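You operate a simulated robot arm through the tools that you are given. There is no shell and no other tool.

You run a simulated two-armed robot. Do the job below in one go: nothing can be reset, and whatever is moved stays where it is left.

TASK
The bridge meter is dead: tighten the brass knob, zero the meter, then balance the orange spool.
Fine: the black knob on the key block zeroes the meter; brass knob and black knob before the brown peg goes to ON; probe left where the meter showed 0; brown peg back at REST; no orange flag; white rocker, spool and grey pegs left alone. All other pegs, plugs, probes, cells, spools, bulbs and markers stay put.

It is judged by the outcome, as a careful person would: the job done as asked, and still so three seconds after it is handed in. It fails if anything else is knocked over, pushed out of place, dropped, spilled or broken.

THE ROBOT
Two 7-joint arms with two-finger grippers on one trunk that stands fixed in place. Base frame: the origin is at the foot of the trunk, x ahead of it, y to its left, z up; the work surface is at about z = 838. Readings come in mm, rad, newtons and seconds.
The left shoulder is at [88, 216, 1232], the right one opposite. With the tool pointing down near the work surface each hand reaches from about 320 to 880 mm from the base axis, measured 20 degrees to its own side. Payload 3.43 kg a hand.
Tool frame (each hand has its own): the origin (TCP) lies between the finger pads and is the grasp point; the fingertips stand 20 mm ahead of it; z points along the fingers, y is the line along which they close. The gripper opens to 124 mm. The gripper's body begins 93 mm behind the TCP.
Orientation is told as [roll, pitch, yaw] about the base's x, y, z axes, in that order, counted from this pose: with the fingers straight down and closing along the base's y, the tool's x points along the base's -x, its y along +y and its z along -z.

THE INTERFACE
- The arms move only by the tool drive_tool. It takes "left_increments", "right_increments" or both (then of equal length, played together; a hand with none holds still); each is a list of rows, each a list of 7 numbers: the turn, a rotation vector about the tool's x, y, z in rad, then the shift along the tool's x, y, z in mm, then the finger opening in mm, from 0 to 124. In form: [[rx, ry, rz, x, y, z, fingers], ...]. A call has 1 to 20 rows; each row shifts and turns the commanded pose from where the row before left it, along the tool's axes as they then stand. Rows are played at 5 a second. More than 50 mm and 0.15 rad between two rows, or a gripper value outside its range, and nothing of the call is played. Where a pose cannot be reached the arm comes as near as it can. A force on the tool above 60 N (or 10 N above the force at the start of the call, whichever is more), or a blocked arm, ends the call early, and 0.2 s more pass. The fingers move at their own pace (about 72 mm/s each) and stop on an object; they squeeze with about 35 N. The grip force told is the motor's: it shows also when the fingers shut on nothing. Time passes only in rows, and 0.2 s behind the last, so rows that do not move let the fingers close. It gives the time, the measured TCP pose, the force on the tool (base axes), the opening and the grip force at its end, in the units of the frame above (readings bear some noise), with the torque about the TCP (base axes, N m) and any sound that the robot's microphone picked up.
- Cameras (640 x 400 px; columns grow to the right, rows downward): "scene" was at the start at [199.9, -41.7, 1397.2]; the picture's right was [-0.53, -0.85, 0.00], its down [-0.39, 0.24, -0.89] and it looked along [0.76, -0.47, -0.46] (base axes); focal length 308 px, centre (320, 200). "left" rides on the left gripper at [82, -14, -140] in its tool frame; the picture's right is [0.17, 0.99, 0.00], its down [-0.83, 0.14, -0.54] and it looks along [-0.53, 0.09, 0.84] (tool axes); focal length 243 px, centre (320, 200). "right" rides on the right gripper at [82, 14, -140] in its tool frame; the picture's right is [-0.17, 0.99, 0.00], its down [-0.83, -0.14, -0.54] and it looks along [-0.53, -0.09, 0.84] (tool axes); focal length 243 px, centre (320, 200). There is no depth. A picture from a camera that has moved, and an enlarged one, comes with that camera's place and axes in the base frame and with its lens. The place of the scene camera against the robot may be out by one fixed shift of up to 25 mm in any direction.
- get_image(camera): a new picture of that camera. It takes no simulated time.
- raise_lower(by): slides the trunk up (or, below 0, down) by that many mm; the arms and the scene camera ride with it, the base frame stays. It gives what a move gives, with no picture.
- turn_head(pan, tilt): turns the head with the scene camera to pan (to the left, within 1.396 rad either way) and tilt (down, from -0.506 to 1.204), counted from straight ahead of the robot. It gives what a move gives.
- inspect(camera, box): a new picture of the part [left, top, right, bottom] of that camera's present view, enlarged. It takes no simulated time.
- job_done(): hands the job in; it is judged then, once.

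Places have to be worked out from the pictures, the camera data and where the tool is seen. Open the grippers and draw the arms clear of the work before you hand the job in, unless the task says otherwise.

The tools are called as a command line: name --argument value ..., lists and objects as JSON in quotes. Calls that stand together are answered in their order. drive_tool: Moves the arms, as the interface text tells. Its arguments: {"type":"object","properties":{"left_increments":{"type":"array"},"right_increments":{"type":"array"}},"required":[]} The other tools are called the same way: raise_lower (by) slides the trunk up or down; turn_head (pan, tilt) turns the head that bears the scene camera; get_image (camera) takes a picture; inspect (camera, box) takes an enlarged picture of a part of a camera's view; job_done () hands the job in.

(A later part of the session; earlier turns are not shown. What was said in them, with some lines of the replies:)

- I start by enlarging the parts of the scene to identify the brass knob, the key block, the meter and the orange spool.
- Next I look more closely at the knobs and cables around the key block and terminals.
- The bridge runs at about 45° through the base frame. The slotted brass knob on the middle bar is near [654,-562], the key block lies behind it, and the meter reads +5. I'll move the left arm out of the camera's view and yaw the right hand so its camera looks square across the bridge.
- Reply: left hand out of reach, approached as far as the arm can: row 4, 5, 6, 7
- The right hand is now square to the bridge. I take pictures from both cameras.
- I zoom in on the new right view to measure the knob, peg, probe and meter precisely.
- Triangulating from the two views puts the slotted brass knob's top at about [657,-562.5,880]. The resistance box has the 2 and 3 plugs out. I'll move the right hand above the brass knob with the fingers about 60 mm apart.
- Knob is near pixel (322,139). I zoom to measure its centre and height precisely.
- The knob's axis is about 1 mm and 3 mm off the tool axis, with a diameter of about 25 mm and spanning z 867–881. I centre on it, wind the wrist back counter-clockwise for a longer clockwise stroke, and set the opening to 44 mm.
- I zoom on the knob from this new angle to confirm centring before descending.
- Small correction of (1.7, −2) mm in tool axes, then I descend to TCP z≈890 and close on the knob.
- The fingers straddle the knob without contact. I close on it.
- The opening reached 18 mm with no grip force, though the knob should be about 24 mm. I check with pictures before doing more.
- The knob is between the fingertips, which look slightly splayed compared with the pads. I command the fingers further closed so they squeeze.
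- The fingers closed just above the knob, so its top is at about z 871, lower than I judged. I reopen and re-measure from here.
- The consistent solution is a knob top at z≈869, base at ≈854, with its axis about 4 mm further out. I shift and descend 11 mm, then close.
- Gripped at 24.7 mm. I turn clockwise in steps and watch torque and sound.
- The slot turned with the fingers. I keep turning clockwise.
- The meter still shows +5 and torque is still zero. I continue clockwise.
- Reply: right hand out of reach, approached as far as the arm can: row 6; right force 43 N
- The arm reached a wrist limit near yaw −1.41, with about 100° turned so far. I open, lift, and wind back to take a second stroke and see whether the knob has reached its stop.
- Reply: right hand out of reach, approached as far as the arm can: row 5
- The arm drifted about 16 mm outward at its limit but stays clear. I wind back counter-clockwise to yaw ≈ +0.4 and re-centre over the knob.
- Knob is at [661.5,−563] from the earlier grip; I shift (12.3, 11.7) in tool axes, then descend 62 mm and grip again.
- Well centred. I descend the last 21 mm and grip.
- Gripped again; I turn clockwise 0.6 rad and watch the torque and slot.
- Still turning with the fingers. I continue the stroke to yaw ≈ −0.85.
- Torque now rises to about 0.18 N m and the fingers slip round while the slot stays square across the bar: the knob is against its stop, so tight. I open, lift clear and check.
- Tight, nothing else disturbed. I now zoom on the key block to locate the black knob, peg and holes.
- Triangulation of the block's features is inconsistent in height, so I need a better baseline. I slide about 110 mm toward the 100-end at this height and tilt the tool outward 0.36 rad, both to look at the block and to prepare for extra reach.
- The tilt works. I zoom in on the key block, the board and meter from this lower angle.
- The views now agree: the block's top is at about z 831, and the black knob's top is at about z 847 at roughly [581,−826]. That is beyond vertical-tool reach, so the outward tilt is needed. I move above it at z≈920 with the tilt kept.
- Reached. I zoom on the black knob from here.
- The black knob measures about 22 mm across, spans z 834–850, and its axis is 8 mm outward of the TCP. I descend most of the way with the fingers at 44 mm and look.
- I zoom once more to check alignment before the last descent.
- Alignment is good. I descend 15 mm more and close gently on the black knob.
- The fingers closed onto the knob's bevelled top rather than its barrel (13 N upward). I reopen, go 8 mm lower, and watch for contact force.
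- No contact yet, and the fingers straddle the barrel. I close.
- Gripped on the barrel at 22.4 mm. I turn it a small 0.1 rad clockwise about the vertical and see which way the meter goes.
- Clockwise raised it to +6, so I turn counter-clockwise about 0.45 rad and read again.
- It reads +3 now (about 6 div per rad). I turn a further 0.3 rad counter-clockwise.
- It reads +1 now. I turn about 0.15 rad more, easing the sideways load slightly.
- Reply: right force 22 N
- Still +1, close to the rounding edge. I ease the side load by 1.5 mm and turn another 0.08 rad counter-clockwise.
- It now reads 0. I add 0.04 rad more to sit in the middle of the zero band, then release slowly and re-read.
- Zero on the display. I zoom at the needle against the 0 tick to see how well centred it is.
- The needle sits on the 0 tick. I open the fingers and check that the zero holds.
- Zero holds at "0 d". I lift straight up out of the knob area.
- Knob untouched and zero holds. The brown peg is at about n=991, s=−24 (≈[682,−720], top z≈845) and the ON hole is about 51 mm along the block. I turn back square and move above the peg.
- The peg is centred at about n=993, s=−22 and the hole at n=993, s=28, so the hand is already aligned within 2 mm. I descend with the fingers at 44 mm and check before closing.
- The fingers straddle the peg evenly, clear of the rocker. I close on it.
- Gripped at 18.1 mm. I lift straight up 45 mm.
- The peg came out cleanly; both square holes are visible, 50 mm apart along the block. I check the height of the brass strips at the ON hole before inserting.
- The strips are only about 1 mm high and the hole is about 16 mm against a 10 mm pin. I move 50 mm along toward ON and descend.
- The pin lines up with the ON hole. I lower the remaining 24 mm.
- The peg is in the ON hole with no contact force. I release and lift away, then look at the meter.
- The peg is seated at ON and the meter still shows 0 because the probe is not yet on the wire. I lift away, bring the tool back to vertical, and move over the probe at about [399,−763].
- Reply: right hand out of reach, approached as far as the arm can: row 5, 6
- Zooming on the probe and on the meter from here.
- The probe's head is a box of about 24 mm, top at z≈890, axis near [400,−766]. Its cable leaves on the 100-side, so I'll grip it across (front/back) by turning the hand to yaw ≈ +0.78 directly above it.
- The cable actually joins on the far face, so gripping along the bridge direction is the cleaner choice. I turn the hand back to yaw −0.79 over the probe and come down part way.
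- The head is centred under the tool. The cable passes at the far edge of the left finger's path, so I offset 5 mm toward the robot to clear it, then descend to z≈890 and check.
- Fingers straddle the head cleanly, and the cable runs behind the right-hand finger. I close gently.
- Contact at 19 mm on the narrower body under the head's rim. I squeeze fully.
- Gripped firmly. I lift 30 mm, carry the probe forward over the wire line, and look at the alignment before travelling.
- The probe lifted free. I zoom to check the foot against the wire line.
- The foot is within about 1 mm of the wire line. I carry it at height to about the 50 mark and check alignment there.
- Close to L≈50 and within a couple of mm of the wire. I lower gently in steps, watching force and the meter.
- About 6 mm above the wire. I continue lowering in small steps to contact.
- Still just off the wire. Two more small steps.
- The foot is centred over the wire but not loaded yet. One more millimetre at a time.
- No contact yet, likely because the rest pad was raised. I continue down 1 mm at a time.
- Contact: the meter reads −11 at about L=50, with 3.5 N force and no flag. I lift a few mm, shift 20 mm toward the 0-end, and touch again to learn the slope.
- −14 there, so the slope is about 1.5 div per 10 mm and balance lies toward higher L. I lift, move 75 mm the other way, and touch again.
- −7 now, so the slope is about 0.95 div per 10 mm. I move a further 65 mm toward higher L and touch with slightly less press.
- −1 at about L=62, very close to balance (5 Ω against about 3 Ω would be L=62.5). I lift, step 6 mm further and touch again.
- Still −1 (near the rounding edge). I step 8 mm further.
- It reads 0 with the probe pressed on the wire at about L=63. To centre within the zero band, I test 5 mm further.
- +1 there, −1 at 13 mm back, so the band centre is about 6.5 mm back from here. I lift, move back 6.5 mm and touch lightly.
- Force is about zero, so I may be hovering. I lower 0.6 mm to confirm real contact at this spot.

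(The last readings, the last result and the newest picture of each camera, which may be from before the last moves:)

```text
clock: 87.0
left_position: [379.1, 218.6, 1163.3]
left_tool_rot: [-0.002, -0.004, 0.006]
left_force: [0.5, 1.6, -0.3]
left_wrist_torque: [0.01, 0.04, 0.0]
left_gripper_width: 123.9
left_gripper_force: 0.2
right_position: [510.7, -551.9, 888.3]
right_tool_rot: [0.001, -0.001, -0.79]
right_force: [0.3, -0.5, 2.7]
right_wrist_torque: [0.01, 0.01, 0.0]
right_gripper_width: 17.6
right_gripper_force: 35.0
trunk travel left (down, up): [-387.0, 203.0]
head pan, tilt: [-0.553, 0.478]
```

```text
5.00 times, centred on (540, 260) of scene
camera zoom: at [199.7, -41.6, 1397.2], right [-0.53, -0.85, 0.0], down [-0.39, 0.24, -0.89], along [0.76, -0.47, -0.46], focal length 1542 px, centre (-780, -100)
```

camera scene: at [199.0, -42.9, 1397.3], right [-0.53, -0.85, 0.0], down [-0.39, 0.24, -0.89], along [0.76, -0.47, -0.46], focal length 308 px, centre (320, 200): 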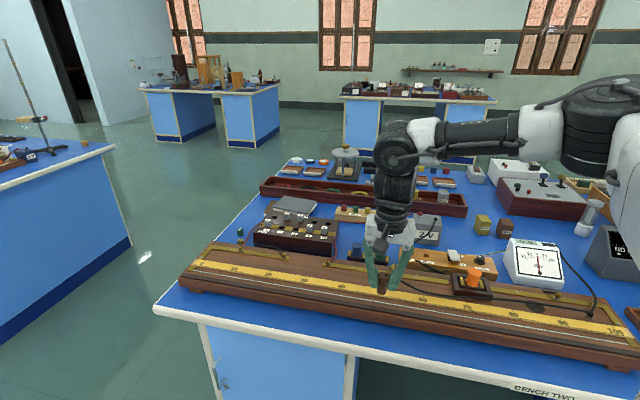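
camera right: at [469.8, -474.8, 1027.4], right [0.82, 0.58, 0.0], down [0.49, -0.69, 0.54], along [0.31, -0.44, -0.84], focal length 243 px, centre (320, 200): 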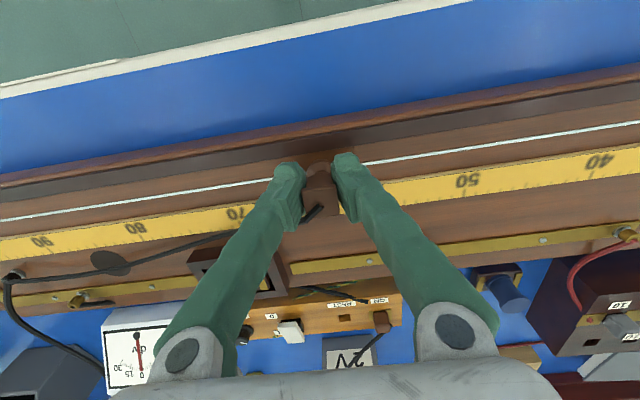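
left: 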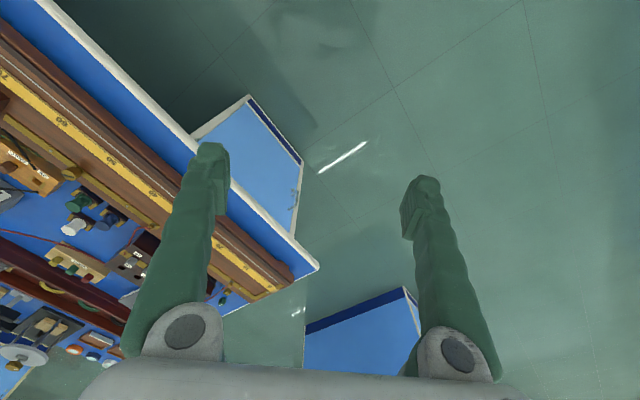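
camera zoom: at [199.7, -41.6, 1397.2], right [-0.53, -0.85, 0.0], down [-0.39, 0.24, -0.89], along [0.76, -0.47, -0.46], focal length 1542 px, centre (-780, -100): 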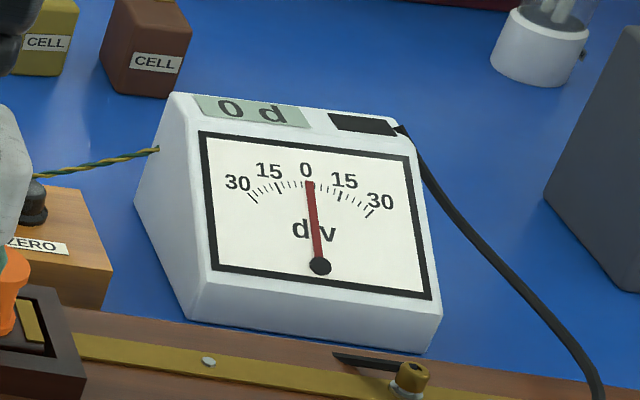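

Contact force is 2.7 N and the meter reads 0. I release the probe here gently.

drive_tool --right_increments '[[0, 0, 0, 0, 0, 0, 19], [0, 0, 0, 0, 0, 0, 26], [0, 0, 0, 0, 0, 0, 38], [0, 0, 0, 0, 0, 0, 50], [0, 0, 0, 0, 0, 0, 50]]'

inspect --camera "scene" --box '[480, 220, 600, 300]'

inspect --camera "scene" --box '[410, 280, 470, 317]'

inspect --camera "right" --box '[240, 110, 400, 210]'

```text
clock: 88.2
left_position: [379.4, 218.6, 1162.5]
left_tool_rot: [-0.003, -0.002, 0.005]
left_force: [0.4, -0.1, 0.0]
left_wrist_torque: [-0.04, 0.02, 0.01]
left_gripper_width: 124.0
left_gripper_force: 0.2
right_position: [508.2, -551.8, 888.9]
right_tool_rot: [0.001, -0.001, -0.791]
right_force: [-0.5, -0.2, -0.2]
right_wrist_torque: [0.0, -0.03, -0.03]
right_gripper_width: 50.0
right_gripper_force: 0.1
trunk travel left (down, up): [-387.0, 203.0]
head pan, tilt: [-0.553, 0.478]
```

```text
5.00 times, centred on (540, 260) of scene
camera zoom: at [199.9, -41.7, 1397.2], right [-0.53, -0.85, 0.0], down [-0.39, 0.24, -0.89], along [0.76, -0.47, -0.46], focal length 1542 px, centre (-780, -100)
```

zoom: 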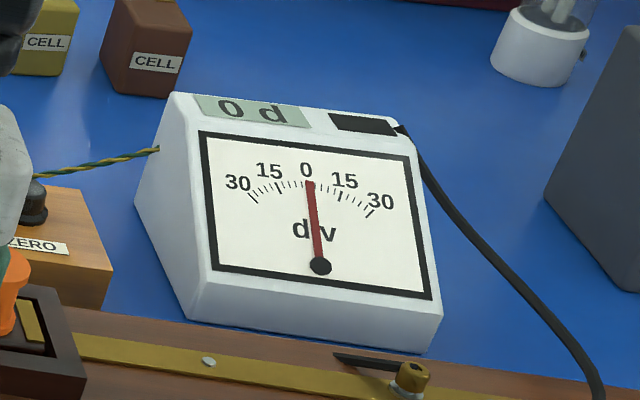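

```text
10.67 times, centred on (440, 298) of scene
camera zoom: at [199.9, -41.7, 1397.2], right [-0.53, -0.85, 0.0], down [-0.39, 0.24, -0.89], along [0.76, -0.47, -0.46], focal length 3290 px, centre (-960, -851)
```

zoom: 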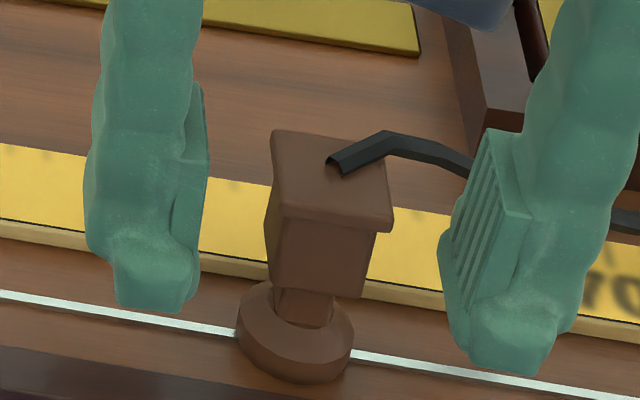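

```text
4.00 times, centred on (320, 160) of right
camera zoom: at [461.0, -483.7, 1027.1], right [0.82, 0.58, 0.0], down [0.49, -0.69, 0.54], along [0.31, -0.44, -0.84], focal length 970 px, centre (320, 360)
```

zoom: 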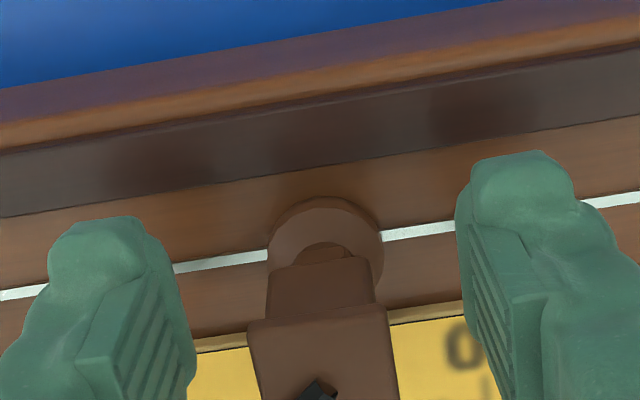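

The probe stands upright on the wire and the meter still reads 0. I zoom on the needle to judge centring, then lift the hand straight up.

inspect --camera "scene" --box '[520, 238, 560, 264]'

drive_tool --right_increments '[[0, 0, 0, 0, 0, -10, 56], [0, 0, 0, 0, 0, -20, 60], [0, 0, 0, 0, 0, -30, 60], [0, 0, 0, 0, 0, -30, 60], [0, 0, 0, 0, 0, 0, 60]]'

inspect --camera "scene" --box '[520, 238, 560, 264]'

inspect --camera "scene" --box '[380, 230, 520, 318]'

```text
15.38 times, centred on (540, 251) of scene
camera zoom: at [199.9, -41.7, 1397.2], right [-0.53, -0.85, 0.0], down [-0.39, 0.24, -0.89], along [0.76, -0.47, -0.46], focal length 4745 px, centre (-3065, -585)
```

zoom: 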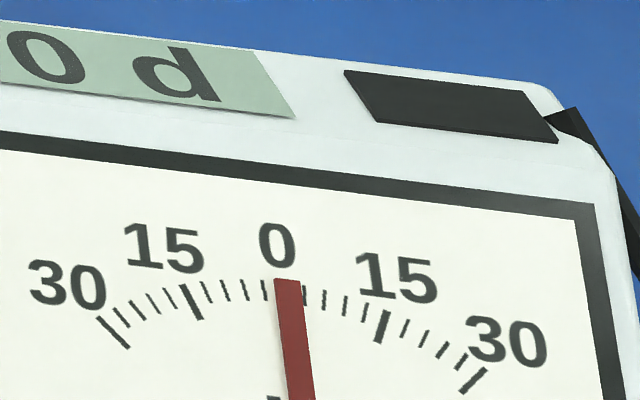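

```text
clock: 89.4
left_position: [380.0, 218.2, 1162.7]
left_tool_rot: [0.0, -0.004, 0.006]
left_force: [0.7, -1.0, 1.1]
left_wrist_torque: [-0.02, 0.02, 0.01]
left_gripper_width: 123.6
left_gripper_force: 0.0
right_position: [509.6, -553.2, 978.2]
right_tool_rot: [0.0, -0.001, -0.789]
right_force: [0.0, -0.3, -0.5]
right_wrist_torque: [0.0, 0.02, 0.01]
right_gripper_width: 60.1
right_gripper_force: 0.0
trunk travel left (down, up): [-387.0, 203.0]
head pan, tilt: [-0.553, 0.478]
```

```text
15.38 times, centred on (540, 251) of scene
camera zoom: at [200.2, -42.1, 1397.1], right [-0.53, -0.85, 0.0], down [-0.39, 0.24, -0.89], along [0.76, -0.47, -0.46], focal length 4745 px, centre (-3065, -585)
```

zoom: 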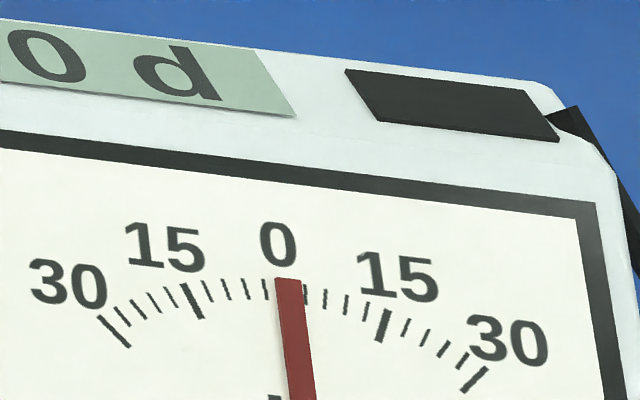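

```text
4.55 times, centred on (450, 274) of scene
camera zoom: at [200.2, -42.1, 1397.1], right [-0.53, -0.85, 0.0], down [-0.39, 0.24, -0.89], along [0.76, -0.47, -0.46], focal length 1402 px, centre (-271, -136)
```

zoom: 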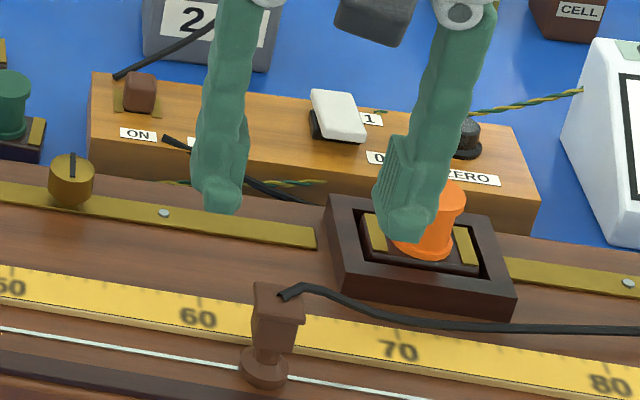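

Needle and display agree on zero with the hand away, and the flag window is still dark. Now I return the brown peg: tilt the hand and move above the ON position.

drive_tool --right_increments '[[0, -0.12, 0, 0, 0, 0, 60], [0, -0.12, 0, 0, 0, 0, 60], [0, -0.121, 0, 0, 0, 0, 60], [0, 0, 0, -37, 9.4, 13.97, 60], [0, 0, 0, -37, 9.4, 13.97, 60], [0, 0, 0, -37, 9.4, 13.97, 60], [0, 0, 0, -37, 9.4, 13.97, 60], [0, 0, 0, -37, 9.4, 13.97, 60], [0, 0, 0, -36.9, 9.5, 13.95, 60], [0, 0, 0, 8.6, 0, 22.8, 60], [0, 0, 0, 8.6, 0, 22.8, 60], [0, 0, 0, 8.6, 0, 22.8, 50], [0, 0, 0, 0, 0, 0, 44]]'

get_image --camera "right"

inspect --camera "right" --box '[240, 90, 400, 190]'

inspect --camera "scene" --box '[380, 220, 500, 310]'

```text
clock: 92.2
left_position: [379.7, 218.3, 1163.2]
left_tool_rot: [-0.002, -0.004, 0.004]
left_force: [0.4, 0.0, 0.3]
left_wrist_torque: [0.03, 0.0, -0.04]
left_gripper_width: 123.8
left_gripper_force: 0.0
right_position: [702.0, -706.2, 899.3]
right_tool_rot: [0.0, -0.302, -0.79]
right_force: [-0.9, 0.6, 0.0]
right_wrist_torque: [-0.02, 0.0, -0.02]
right_gripper_width: 44.1
right_gripper_force: 0.1
right hand out of reach, approached as far as the arm can: row 2, 3
trunk travel left (down, up): [-387.0, 203.0]
head pan, tilt: [-0.553, 0.478]
```

```text
taken
camera right: at [628.3, -610.9, 1007.1], right [0.81, 0.58, 0.05], down [0.35, -0.55, 0.76], along [0.47, -0.6, -0.65], focal length 243 px, centre (320, 200)
```

right: 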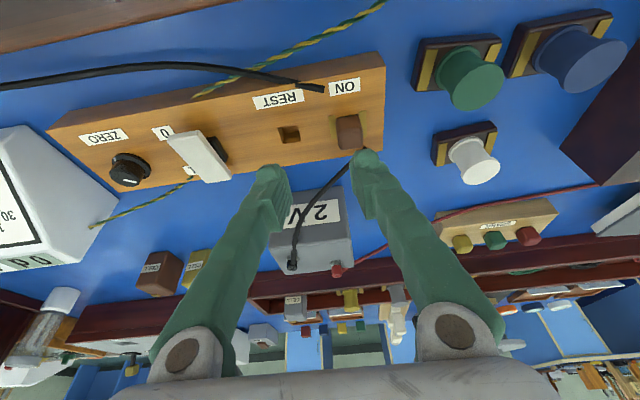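

```text
4.00 times, centred on (320, 140) of right
camera zoom: at [628.3, -610.9, 1007.1], right [0.81, 0.58, 0.05], down [0.35, -0.55, 0.76], along [0.47, -0.6, -0.65], focal length 970 px, centre (320, 440)
```

zoom: 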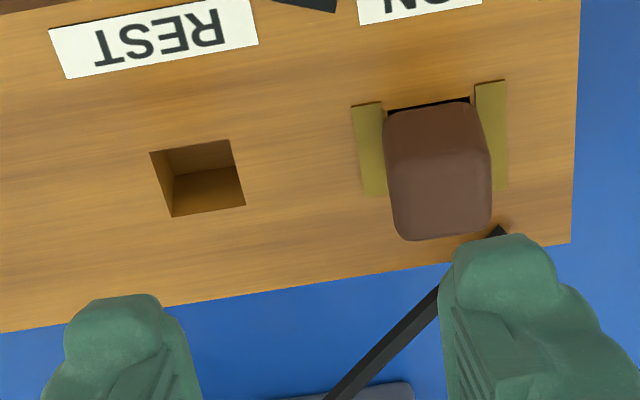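

```text
4.44 times, centred on (440, 265) of scene
camera zoom: at [199.1, -41.5, 1397.3], right [-0.53, -0.85, 0.0], down [-0.39, 0.24, -0.89], along [0.76, -0.47, -0.46], focal length 1371 px, centre (-213, -89)
```

zoom: 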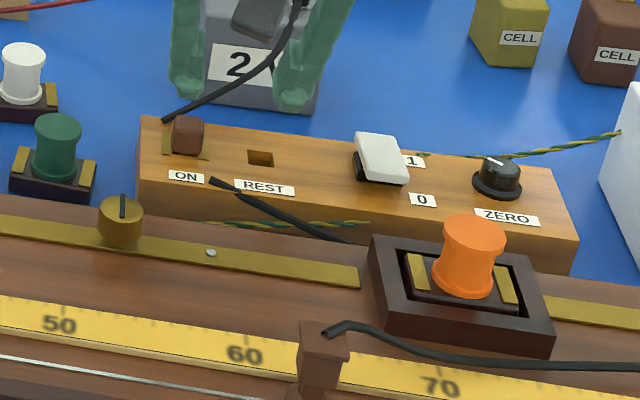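

The tilt ended at 0.30 and the hand sits 28 mm short along the block. I restore the tilt and centre over the ON peg.

drive_tool --right_increments '[[0, -0.059, 0, 0, 0, 0, 44], [0, 0, 0, 6.5, 28, -2.4, 44], [0, 0, 0, 0, 0, 0, 44]]'

inspect --camera "right" --box '[240, 90, 400, 190]'

```text
clock: 93.0
left_position: [378.7, 217.6, 1162.9]
left_tool_rot: [-0.001, -0.003, 0.005]
left_force: [-0.6, -0.2, 0.6]
left_wrist_torque: [0.02, 0.02, 0.02]
left_gripper_width: 123.9
left_gripper_force: 0.0
right_position: [719.1, -680.1, 898.6]
right_tool_rot: [0.002, -0.36, -0.788]
right_force: [-0.3, 0.0, 1.0]
right_wrist_torque: [-0.01, -0.03, -0.01]
right_gripper_width: 44.2
right_gripper_force: 0.2
trunk travel left (down, up): [-387.0, 203.0]
head pan, tilt: [-0.553, 0.478]
```

```text
4.00 times, centred on (320, 140) of right
camera zoom: at [639.4, -581.6, 999.7], right [0.81, 0.58, 0.06], down [0.31, -0.52, 0.8], along [0.5, -0.63, -0.6], focal length 970 px, centre (320, 440)
```

zoom: 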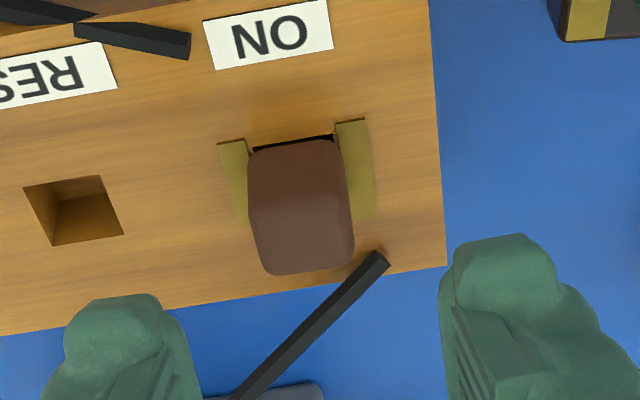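

The peg is within about 3 mm of the previous grip relation. I correct and descend over it.

drive_tool --right_increments '[[0, 0, 0, 2.8, -2, -1.0, 44], [0, 0, 0, 5.3, 0, 14, 44], [0, 0, 0, 5.3, 0, 14, 44], [0, 0, 0, 3.5, 0, 9.4, 44], [0, 0, 0, 1.6, 0, 4.3, 44], [0, 0, 0, 0, 0, 0, 44]]'

inspect --camera "right" --box '[240, 110, 400, 210]'

inspect --camera "scene" --box '[380, 220, 500, 310]'

```text
clock: 94.4
left_position: [378.9, 218.1, 1162.8]
left_tool_rot: [-0.001, -0.004, 0.005]
left_force: [-0.5, -0.2, -0.2]
left_wrist_torque: [0.0, -0.04, 0.0]
left_gripper_width: 123.9
left_gripper_force: 0.0
right_position: [712.4, -679.6, 853.6]
right_tool_rot: [0.0, -0.36, -0.79]
right_force: [-0.2, -0.6, -0.3]
right_wrist_torque: [-0.01, 0.0, 0.01]
right_gripper_width: 44.1
right_gripper_force: 0.0
trunk travel left (down, up): [-387.0, 203.0]
head pan, tilt: [-0.553, 0.478]
```

```text
4.00 times, centred on (320, 160) of right
camera zoom: at [635.0, -581.0, 955.6], right [0.81, 0.59, 0.06], down [0.32, -0.52, 0.8], along [0.5, -0.63, -0.6], focal length 970 px, centre (320, 360)
```

zoom: 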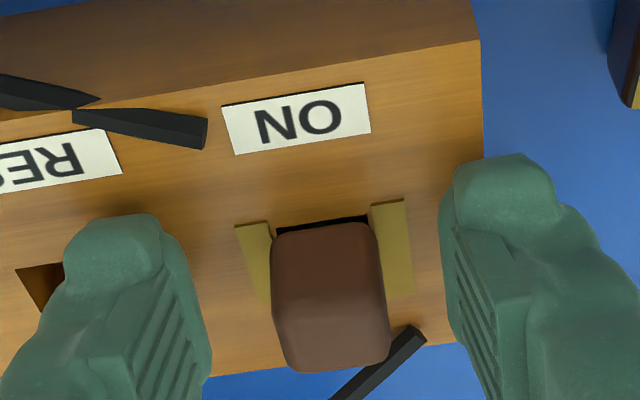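

```text
4.44 times, centred on (440, 265) of scene
camera zoom: at [199.8, -41.5, 1397.2], right [-0.53, -0.85, 0.0], down [-0.39, 0.24, -0.89], along [0.76, -0.47, -0.46], focal length 1371 px, centre (-213, -89)
```

zoom: 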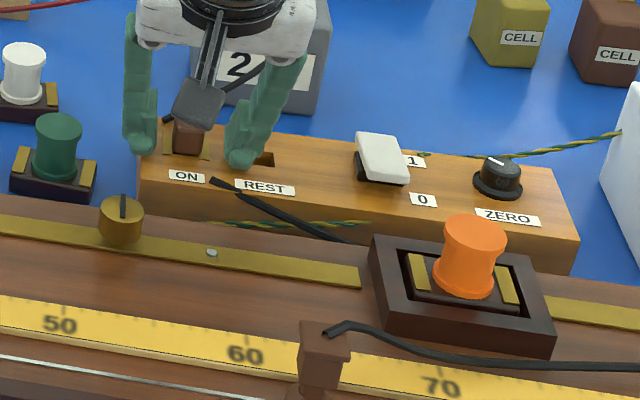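

The fingers are centred on the peg. I close, and lift it out.

drive_tool --right_increments '[[0, 0, 0, 0, 0, 0, 30], [0, 0, 0, 0, 0, 0, 20], [0, 0, 0, 0, 0, 0, 12], [0, 0, 0, 0, 0, 0, 10], [0, 0, 0, 0, 0, 0, 10]]'

inspect --camera "right" --box '[240, 110, 400, 210]'

```text
clock: 95.6
left_position: [378.6, 218.3, 1163.1]
left_tool_rot: [-0.002, -0.004, 0.004]
left_force: [-0.3, 0.1, -0.1]
left_wrist_torque: [-0.04, 0.0, 0.01]
left_gripper_width: 124.1
left_gripper_force: 0.1
right_position: [714.1, -680.2, 853.2]
right_tool_rot: [0.0, -0.36, -0.789]
right_force: [0.1, -0.3, 0.4]
right_wrist_torque: [0.03, -0.02, -0.01]
right_gripper_width: 17.9
right_gripper_force: 34.6
trunk travel left (down, up): [-387.0, 203.0]
head pan, tilt: [-0.553, 0.478]
```

```text
4.00 times, centred on (320, 160) of right
camera zoom: at [635.1, -581.1, 955.6], right [0.81, 0.59, 0.06], down [0.32, -0.52, 0.8], along [0.5, -0.63, -0.6], focal length 970 px, centre (320, 360)
```

zoom: 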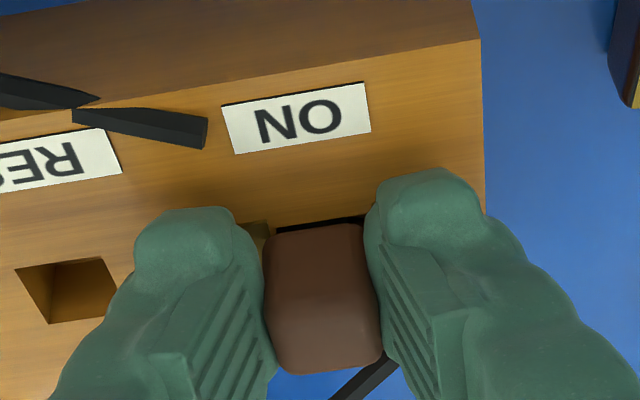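

Gripped. I lift 45 mm, move 50 mm back to REST and stop above the hole to check.

drive_tool --right_increments '[[0, 0, 0, -3.53, 0, -9.36, 10], [0, 0, 0, -5.3, 0, -14.03, 10], [0, 0, 0, -7.06, 0, -18.71, 10], [0, 0, 0, 0, -16.6, 0, 10], [0, 0, 0, 0, -16.6, 0, 10], [0, 0, 0, 0, -16.6, 0, 10], [0, 0, 0, 7.06, 0, 18.71, 10], [0, 0, 0, 0, 0, 0, 10]]'

inspect --camera "right" --box '[240, 90, 400, 190]'

inspect --camera "scene" --box '[400, 225, 460, 265]'

```text
clock: 97.4
left_position: [379.1, 219.0, 1164.4]
left_tool_rot: [-0.003, -0.004, 0.006]
left_force: [0.3, 0.1, -0.4]
left_wrist_torque: [-0.02, 0.01, -0.01]
left_gripper_width: 123.9
left_gripper_force: 0.1
right_position: [677.5, -717.2, 880.1]
right_tool_rot: [0.0, -0.358, -0.789]
right_force: [0.9, -0.5, -0.5]
right_wrist_torque: [0.02, -0.02, -0.06]
right_gripper_width: 18.4
right_gripper_force: 35.6
trunk travel left (down, up): [-387.0, 203.0]
head pan, tilt: [-0.553, 0.478]
```

```text
4.00 times, centred on (320, 140) of right
camera zoom: at [599.1, -617.1, 981.5], right [0.81, 0.59, 0.06], down [0.31, -0.51, 0.8], along [0.5, -0.63, -0.6], focal length 970 px, centre (320, 440)
```

zoom: 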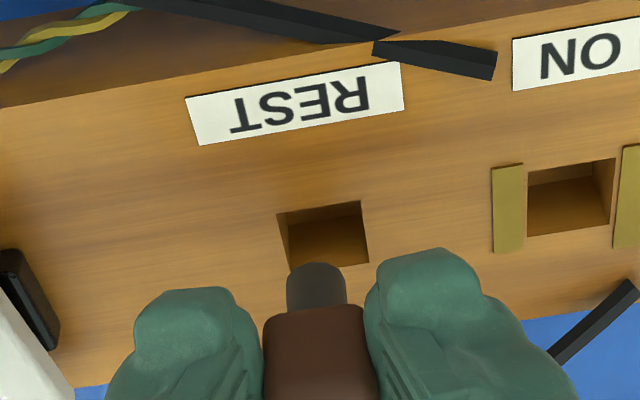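

```text
10.00 times, centred on (430, 245) of scene
camera zoom: at [199.4, -41.4, 1397.2], right [-0.53, -0.85, 0.0], down [-0.39, 0.24, -0.89], along [0.76, -0.47, -0.46], focal length 3084 px, centre (-780, -250)
```

zoom: 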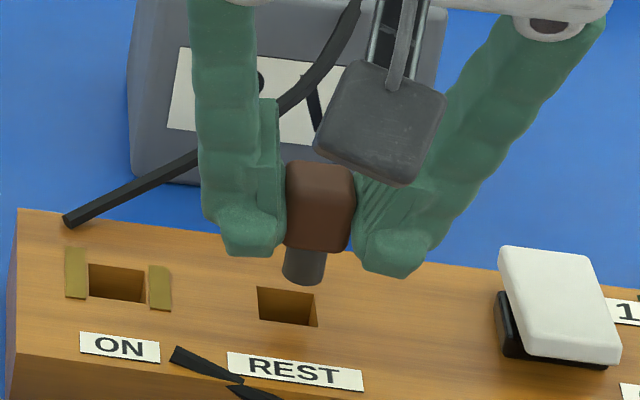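

The pin is about 2 mm off toward the rocker side relative to the hole; I correct by +2 mm and lower it into REST.

drive_tool --right_increments '[[0, 0, 0, 0, 2.1, 0, 10], [0, 0, 0, 2.65, 0, 7.0, 10], [0, 0, 0, 2.65, 0, 7.0, 10], [0, 0, 0, 1.8, 0, 4.7, 10], [0, 0, 0, 1.4, 0, 3.7, 10], [0, 0, 0, 0, 0, 0, 10]]'

inspect --camera "right" --box '[240, 110, 400, 210]'

inspect --camera "scene" --box '[400, 225, 460, 265]'

```text
clock: 98.8
left_position: [378.6, 219.1, 1161.4]
left_tool_rot: [-0.001, -0.004, 0.006]
left_force: [-0.2, 0.1, 0.0]
left_wrist_torque: [0.02, -0.03, -0.03]
left_gripper_width: 124.0
left_gripper_force: 0.0
right_position: [680.2, -715.5, 855.7]
right_tool_rot: [0.0, -0.359, -0.787]
right_force: [-0.4, 0.1, 0.6]
right_wrist_torque: [0.01, 0.02, 0.01]
right_gripper_width: 18.3
right_gripper_force: 35.3
trunk travel left (down, up): [-387.0, 203.0]
head pan, tilt: [-0.553, 0.478]
```

```text
4.00 times, centred on (320, 160) of right
camera zoom: at [601.3, -615.3, 956.9], right [0.81, 0.59, 0.06], down [0.31, -0.52, 0.8], along [0.5, -0.63, -0.6], focal length 970 px, centre (320, 360)
```

zoom: 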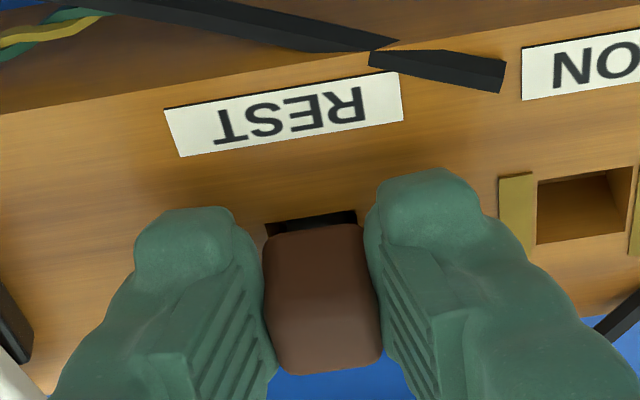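

```text
10.00 times, centred on (430, 245) of scene
camera zoom: at [199.9, -41.7, 1397.1], right [-0.53, -0.85, 0.0], down [-0.39, 0.24, -0.89], along [0.76, -0.47, -0.46], focal length 3084 px, centre (-780, -250)
```

zoom: 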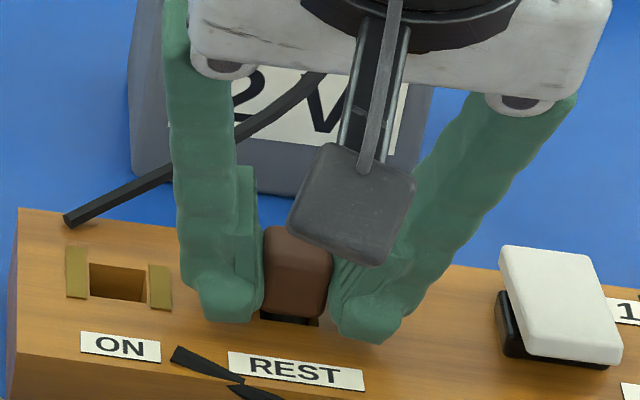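

It's in the REST hole about 1 mm from seated. I lower the last millimetre and release.

drive_tool --right_increments '[[0, 0, 0, 0.35, 0, 0.94, 10], [0, 0, 0, 0, 0, 0, 10], [0, 0, 0, 0, 0, 0, 20], [0, 0, 0, 0, 0, 0, 32], [0, 0, 0, 0, 0, 0, 44], [0, 0, 0, 0, 0, 0, 44]]'

inspect --camera "right" --box '[240, 110, 400, 210]'

inspect --camera "scene" --box '[480, 220, 600, 300]'

```text
clock: 100.2
left_position: [379.3, 217.9, 1162.8]
left_tool_rot: [0.0, -0.004, 0.005]
left_force: [0.8, -0.1, 0.1]
left_wrist_torque: [-0.01, 0.02, 0.04]
left_gripper_width: 124.1
left_gripper_force: 0.0
right_position: [679.6, -714.2, 854.5]
right_tool_rot: [0.0, -0.359, -0.79]
right_force: [-0.3, 0.1, 0.1]
right_wrist_torque: [-0.03, 0.0, -0.06]
right_gripper_width: 44.2
right_gripper_force: 0.1
trunk travel left (down, up): [-387.0, 203.0]
head pan, tilt: [-0.553, 0.478]
```

```text
4.00 times, centred on (320, 160) of right
camera zoom: at [601.6, -615.4, 955.8], right [0.81, 0.59, 0.06], down [0.32, -0.52, 0.8], along [0.5, -0.63, -0.6], focal length 970 px, centre (320, 360)
```

zoom: 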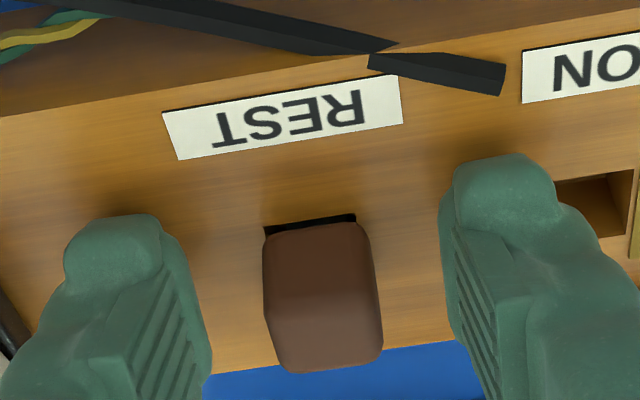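

```text
5.00 times, centred on (540, 260) of scene
camera zoom: at [199.9, -41.7, 1397.2], right [-0.53, -0.85, 0.0], down [-0.39, 0.24, -0.89], along [0.76, -0.47, -0.46], focal length 1542 px, centre (-780, -100)
```

zoom: 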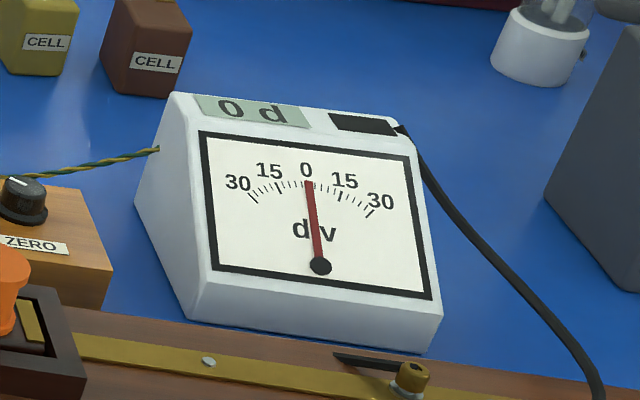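

Peg seated at REST and meter at 0. I lift straight up, retreat toward the robot, untilt and rise clear.

drive_tool --right_increments '[[0, 0, 0, -5.3, 0, -14, 44], [0, 0, 0, -8.8, 0, -23.4, 50], [0, 0, 0, -10.6, 0, -28.1, 50], [0, 0, 0, -10.6, 0, -28.1, 50], [0, 0, 0, 28, 0, -31, 50], [0, 0, 0, 28, 0, -31, 50], [0, 0, 0, 28, 0, -31, 50], [0, 0.12, 0, 0, 0, -10, 50], [0, 0.12, 0, 0, 0, -10, 50], [0, 0.12, 0, 0, 0, -10, 50], [0, 0, 0, 20, 0, -35, 50], [0, 0, 0, 20, 0, -35, 50], [0, 0, 0, 20, 0, -30, 50], [0, 0, 0, 20, 0, -10, 50], [0, 0, 0, 0, 0, 0, 50]]'

get_image --camera "scene"

get_image --camera "right"

```text
clock: 103.4
left_position: [379.3, 216.3, 1162.0]
left_tool_rot: [0.0, -0.002, 0.006]
left_force: [0.8, 0.5, -0.4]
left_wrist_torque: [0.03, 0.03, 0.0]
left_gripper_width: 124.3
left_gripper_force: 0.0
right_position: [540.6, -573.1, 1151.3]
right_tool_rot: [0.001, 0.001, -0.789]
right_force: [1.0, -0.4, -0.9]
right_wrist_torque: [0.02, 0.01, -0.01]
right_gripper_width: 49.7
right_gripper_force: 0.1
trunk travel left (down, up): [-387.0, 203.0]
head pan, tilt: [-0.553, 0.478]
```

```text
taken
camera scene: at [200.8, -42.0, 1397.0], right [-0.53, -0.85, 0.0], down [-0.39, 0.24, -0.89], along [0.76, -0.47, -0.46], focal length 308 px, centre (320, 200)
```

scene: 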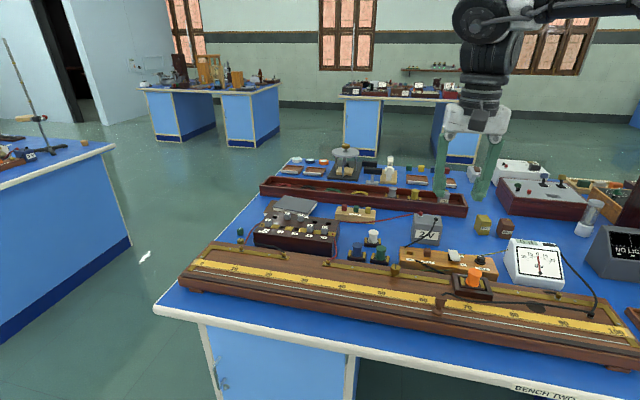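

```text
taken
camera right: at [493.0, -505.2, 1290.2], right [0.82, 0.58, 0.0], down [0.49, -0.69, 0.54], along [0.31, -0.44, -0.84], focal length 243 px, centre (320, 200)
```

right: 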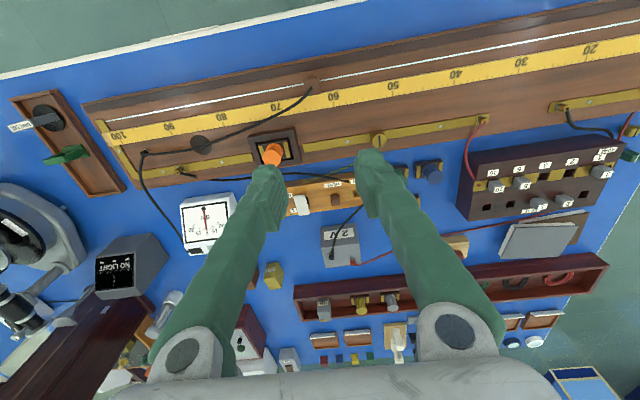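

The arm is clear. I make a final check of the brass knob, key block, meter, flag window and probe.

inspect --camera "scene" --box '[380, 220, 620, 355]'

inspect --camera "right" --box '[240, 60, 400, 160]'

inspect --camera "scene" --box '[220, 190, 420, 300]'

inspect --camera "scene" --box '[420, 280, 470, 315]'

inspect --camera "right" --box '[170, 180, 250, 265]'

```text
2.67 times, centred on (500, 288) of scene
camera zoom: at [200.8, -42.0, 1397.0], right [-0.53, -0.85, 0.0], down [-0.39, 0.24, -0.89], along [0.76, -0.47, -0.46], focal length 822 px, centre (-160, -33)
```

zoom: 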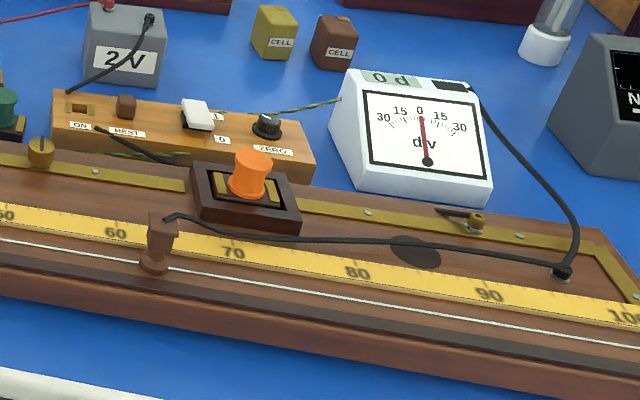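

```text
4.00 times, centred on (320, 110) of right
camera zoom: at [493.0, -505.2, 1290.2], right [0.82, 0.58, 0.0], down [0.49, -0.69, 0.54], along [0.31, -0.44, -0.84], focal length 970 px, centre (320, 560)
```

zoom: 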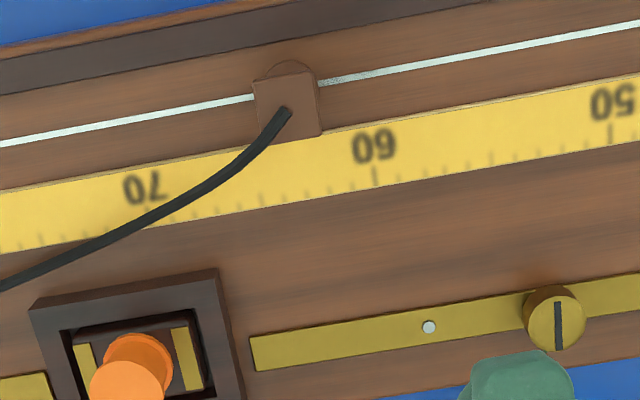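

```text
3.20 times, centred on (320, 245) of scene
camera zoom: at [200.8, -42.0, 1397.0], right [-0.53, -0.85, 0.0], down [-0.39, 0.24, -0.89], along [0.76, -0.47, -0.46], focal length 987 px, centre (320, 56)
```

zoom: 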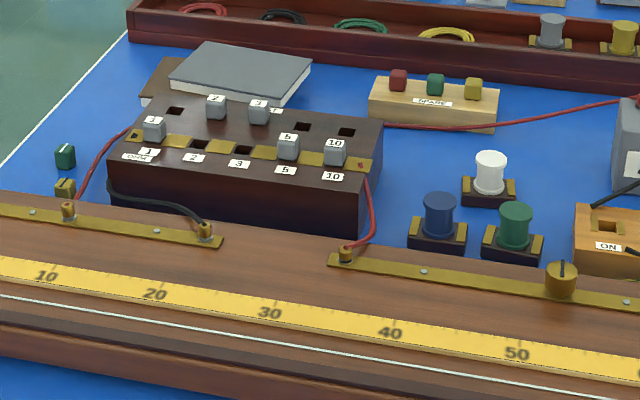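

```text
11.43 times, centred on (445, 298) of scene
camera zoom: at [200.8, -42.0, 1397.0], right [-0.53, -0.85, 0.0], down [-0.39, 0.24, -0.89], along [0.76, -0.47, -0.46], focal length 3525 px, centre (-1109, -914)
```

zoom: 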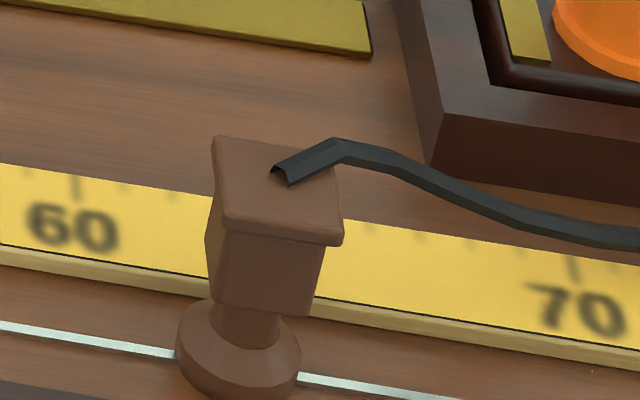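

```text
4.71 times, centred on (210, 222) of right
camera zoom: at [493.0, -505.2, 1290.2], right [0.82, 0.58, 0.0], down [0.49, -0.69, 0.54], along [0.31, -0.44, -0.84], focal length 1142 px, centre (838, 94)
```

zoom: 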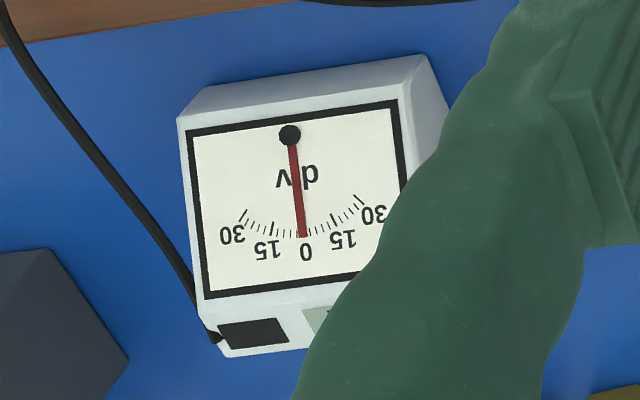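

Everything checks out: slot square across the bar, peg at REST, rocker, spool and grey pegs unmoved, probe upright on the wire at about L=62.6–63, meter 0, no orange flag. I open the gripper fully and back away a bit more.

drive_tool --right_increments '[[0, 0, 0, 20, 0, -15, 80], [0, 0, 0, 20, 0, -15, 110], [0, 0, 0, 20, 0, -10, 124], [0, 0, 0, 0, 0, 0, 124], [0, 0, 0, 0, 0, 0, 124]]'

inspect --camera "scene" --box '[380, 220, 620, 355]'

```text
clock: 104.6
left_position: [379.4, 218.2, 1163.5]
left_tool_rot: [-0.001, -0.004, 0.004]
left_force: [0.0, 0.5, 0.1]
left_wrist_torque: [-0.03, 0.01, -0.02]
left_gripper_width: 123.8
left_gripper_force: 0.1
right_position: [497.8, -529.8, 1191.9]
right_tool_rot: [0.002, -0.001, -0.79]
right_force: [-0.5, -0.8, -0.3]
right_wrist_torque: [-0.01, 0.03, 0.0]
right_gripper_width: 123.8
right_gripper_force: 0.0
trunk travel left (down, up): [-387.0, 203.0]
head pan, tilt: [-0.553, 0.478]
```

```text
2.67 times, centred on (500, 288) of scene
camera zoom: at [199.9, -41.7, 1397.1], right [-0.53, -0.85, 0.0], down [-0.39, 0.24, -0.89], along [0.76, -0.47, -0.46], focal length 822 px, centre (-160, -33)
```

zoom: 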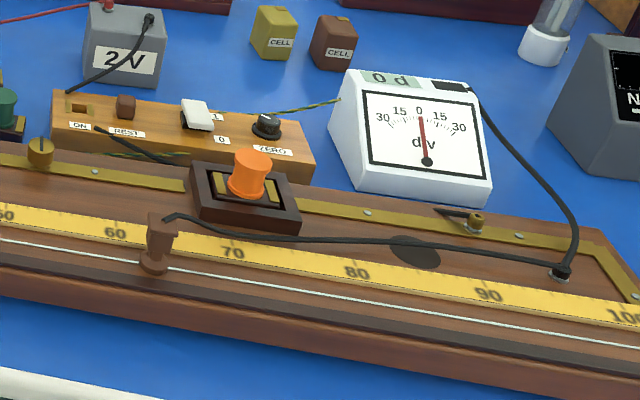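

Both grippers are open and clear of the bench, and all is steady. I hand the job in.

job_done

```text
The job is handed in.
```

The bridge is working again and balanced on the orange spool, and I've handed the job in. I don't have a verdict back yet.

- **Brass knob:** I turned it clockwise until it came up against its stop. The meter responded to the probe afterwards.
- **Zeroing:** I turned the black knob until the meter went from +5 to 0, with the brown peg still at REST.
- **Balance:** I moved the brown peg to ON and touched the probe on the wire at several points. I lifted it between touches rather than dragging it. It read 0 at about 63 on the scale (−1 and +1 a few mm either side), and I left it standing there.
- **Left as asked:** The brown peg is back at REST, the meter reads 0, and no orange flag appeared. The rocker, spool and grey pegs were not touched.

Both grippers are open and clear of the bench.
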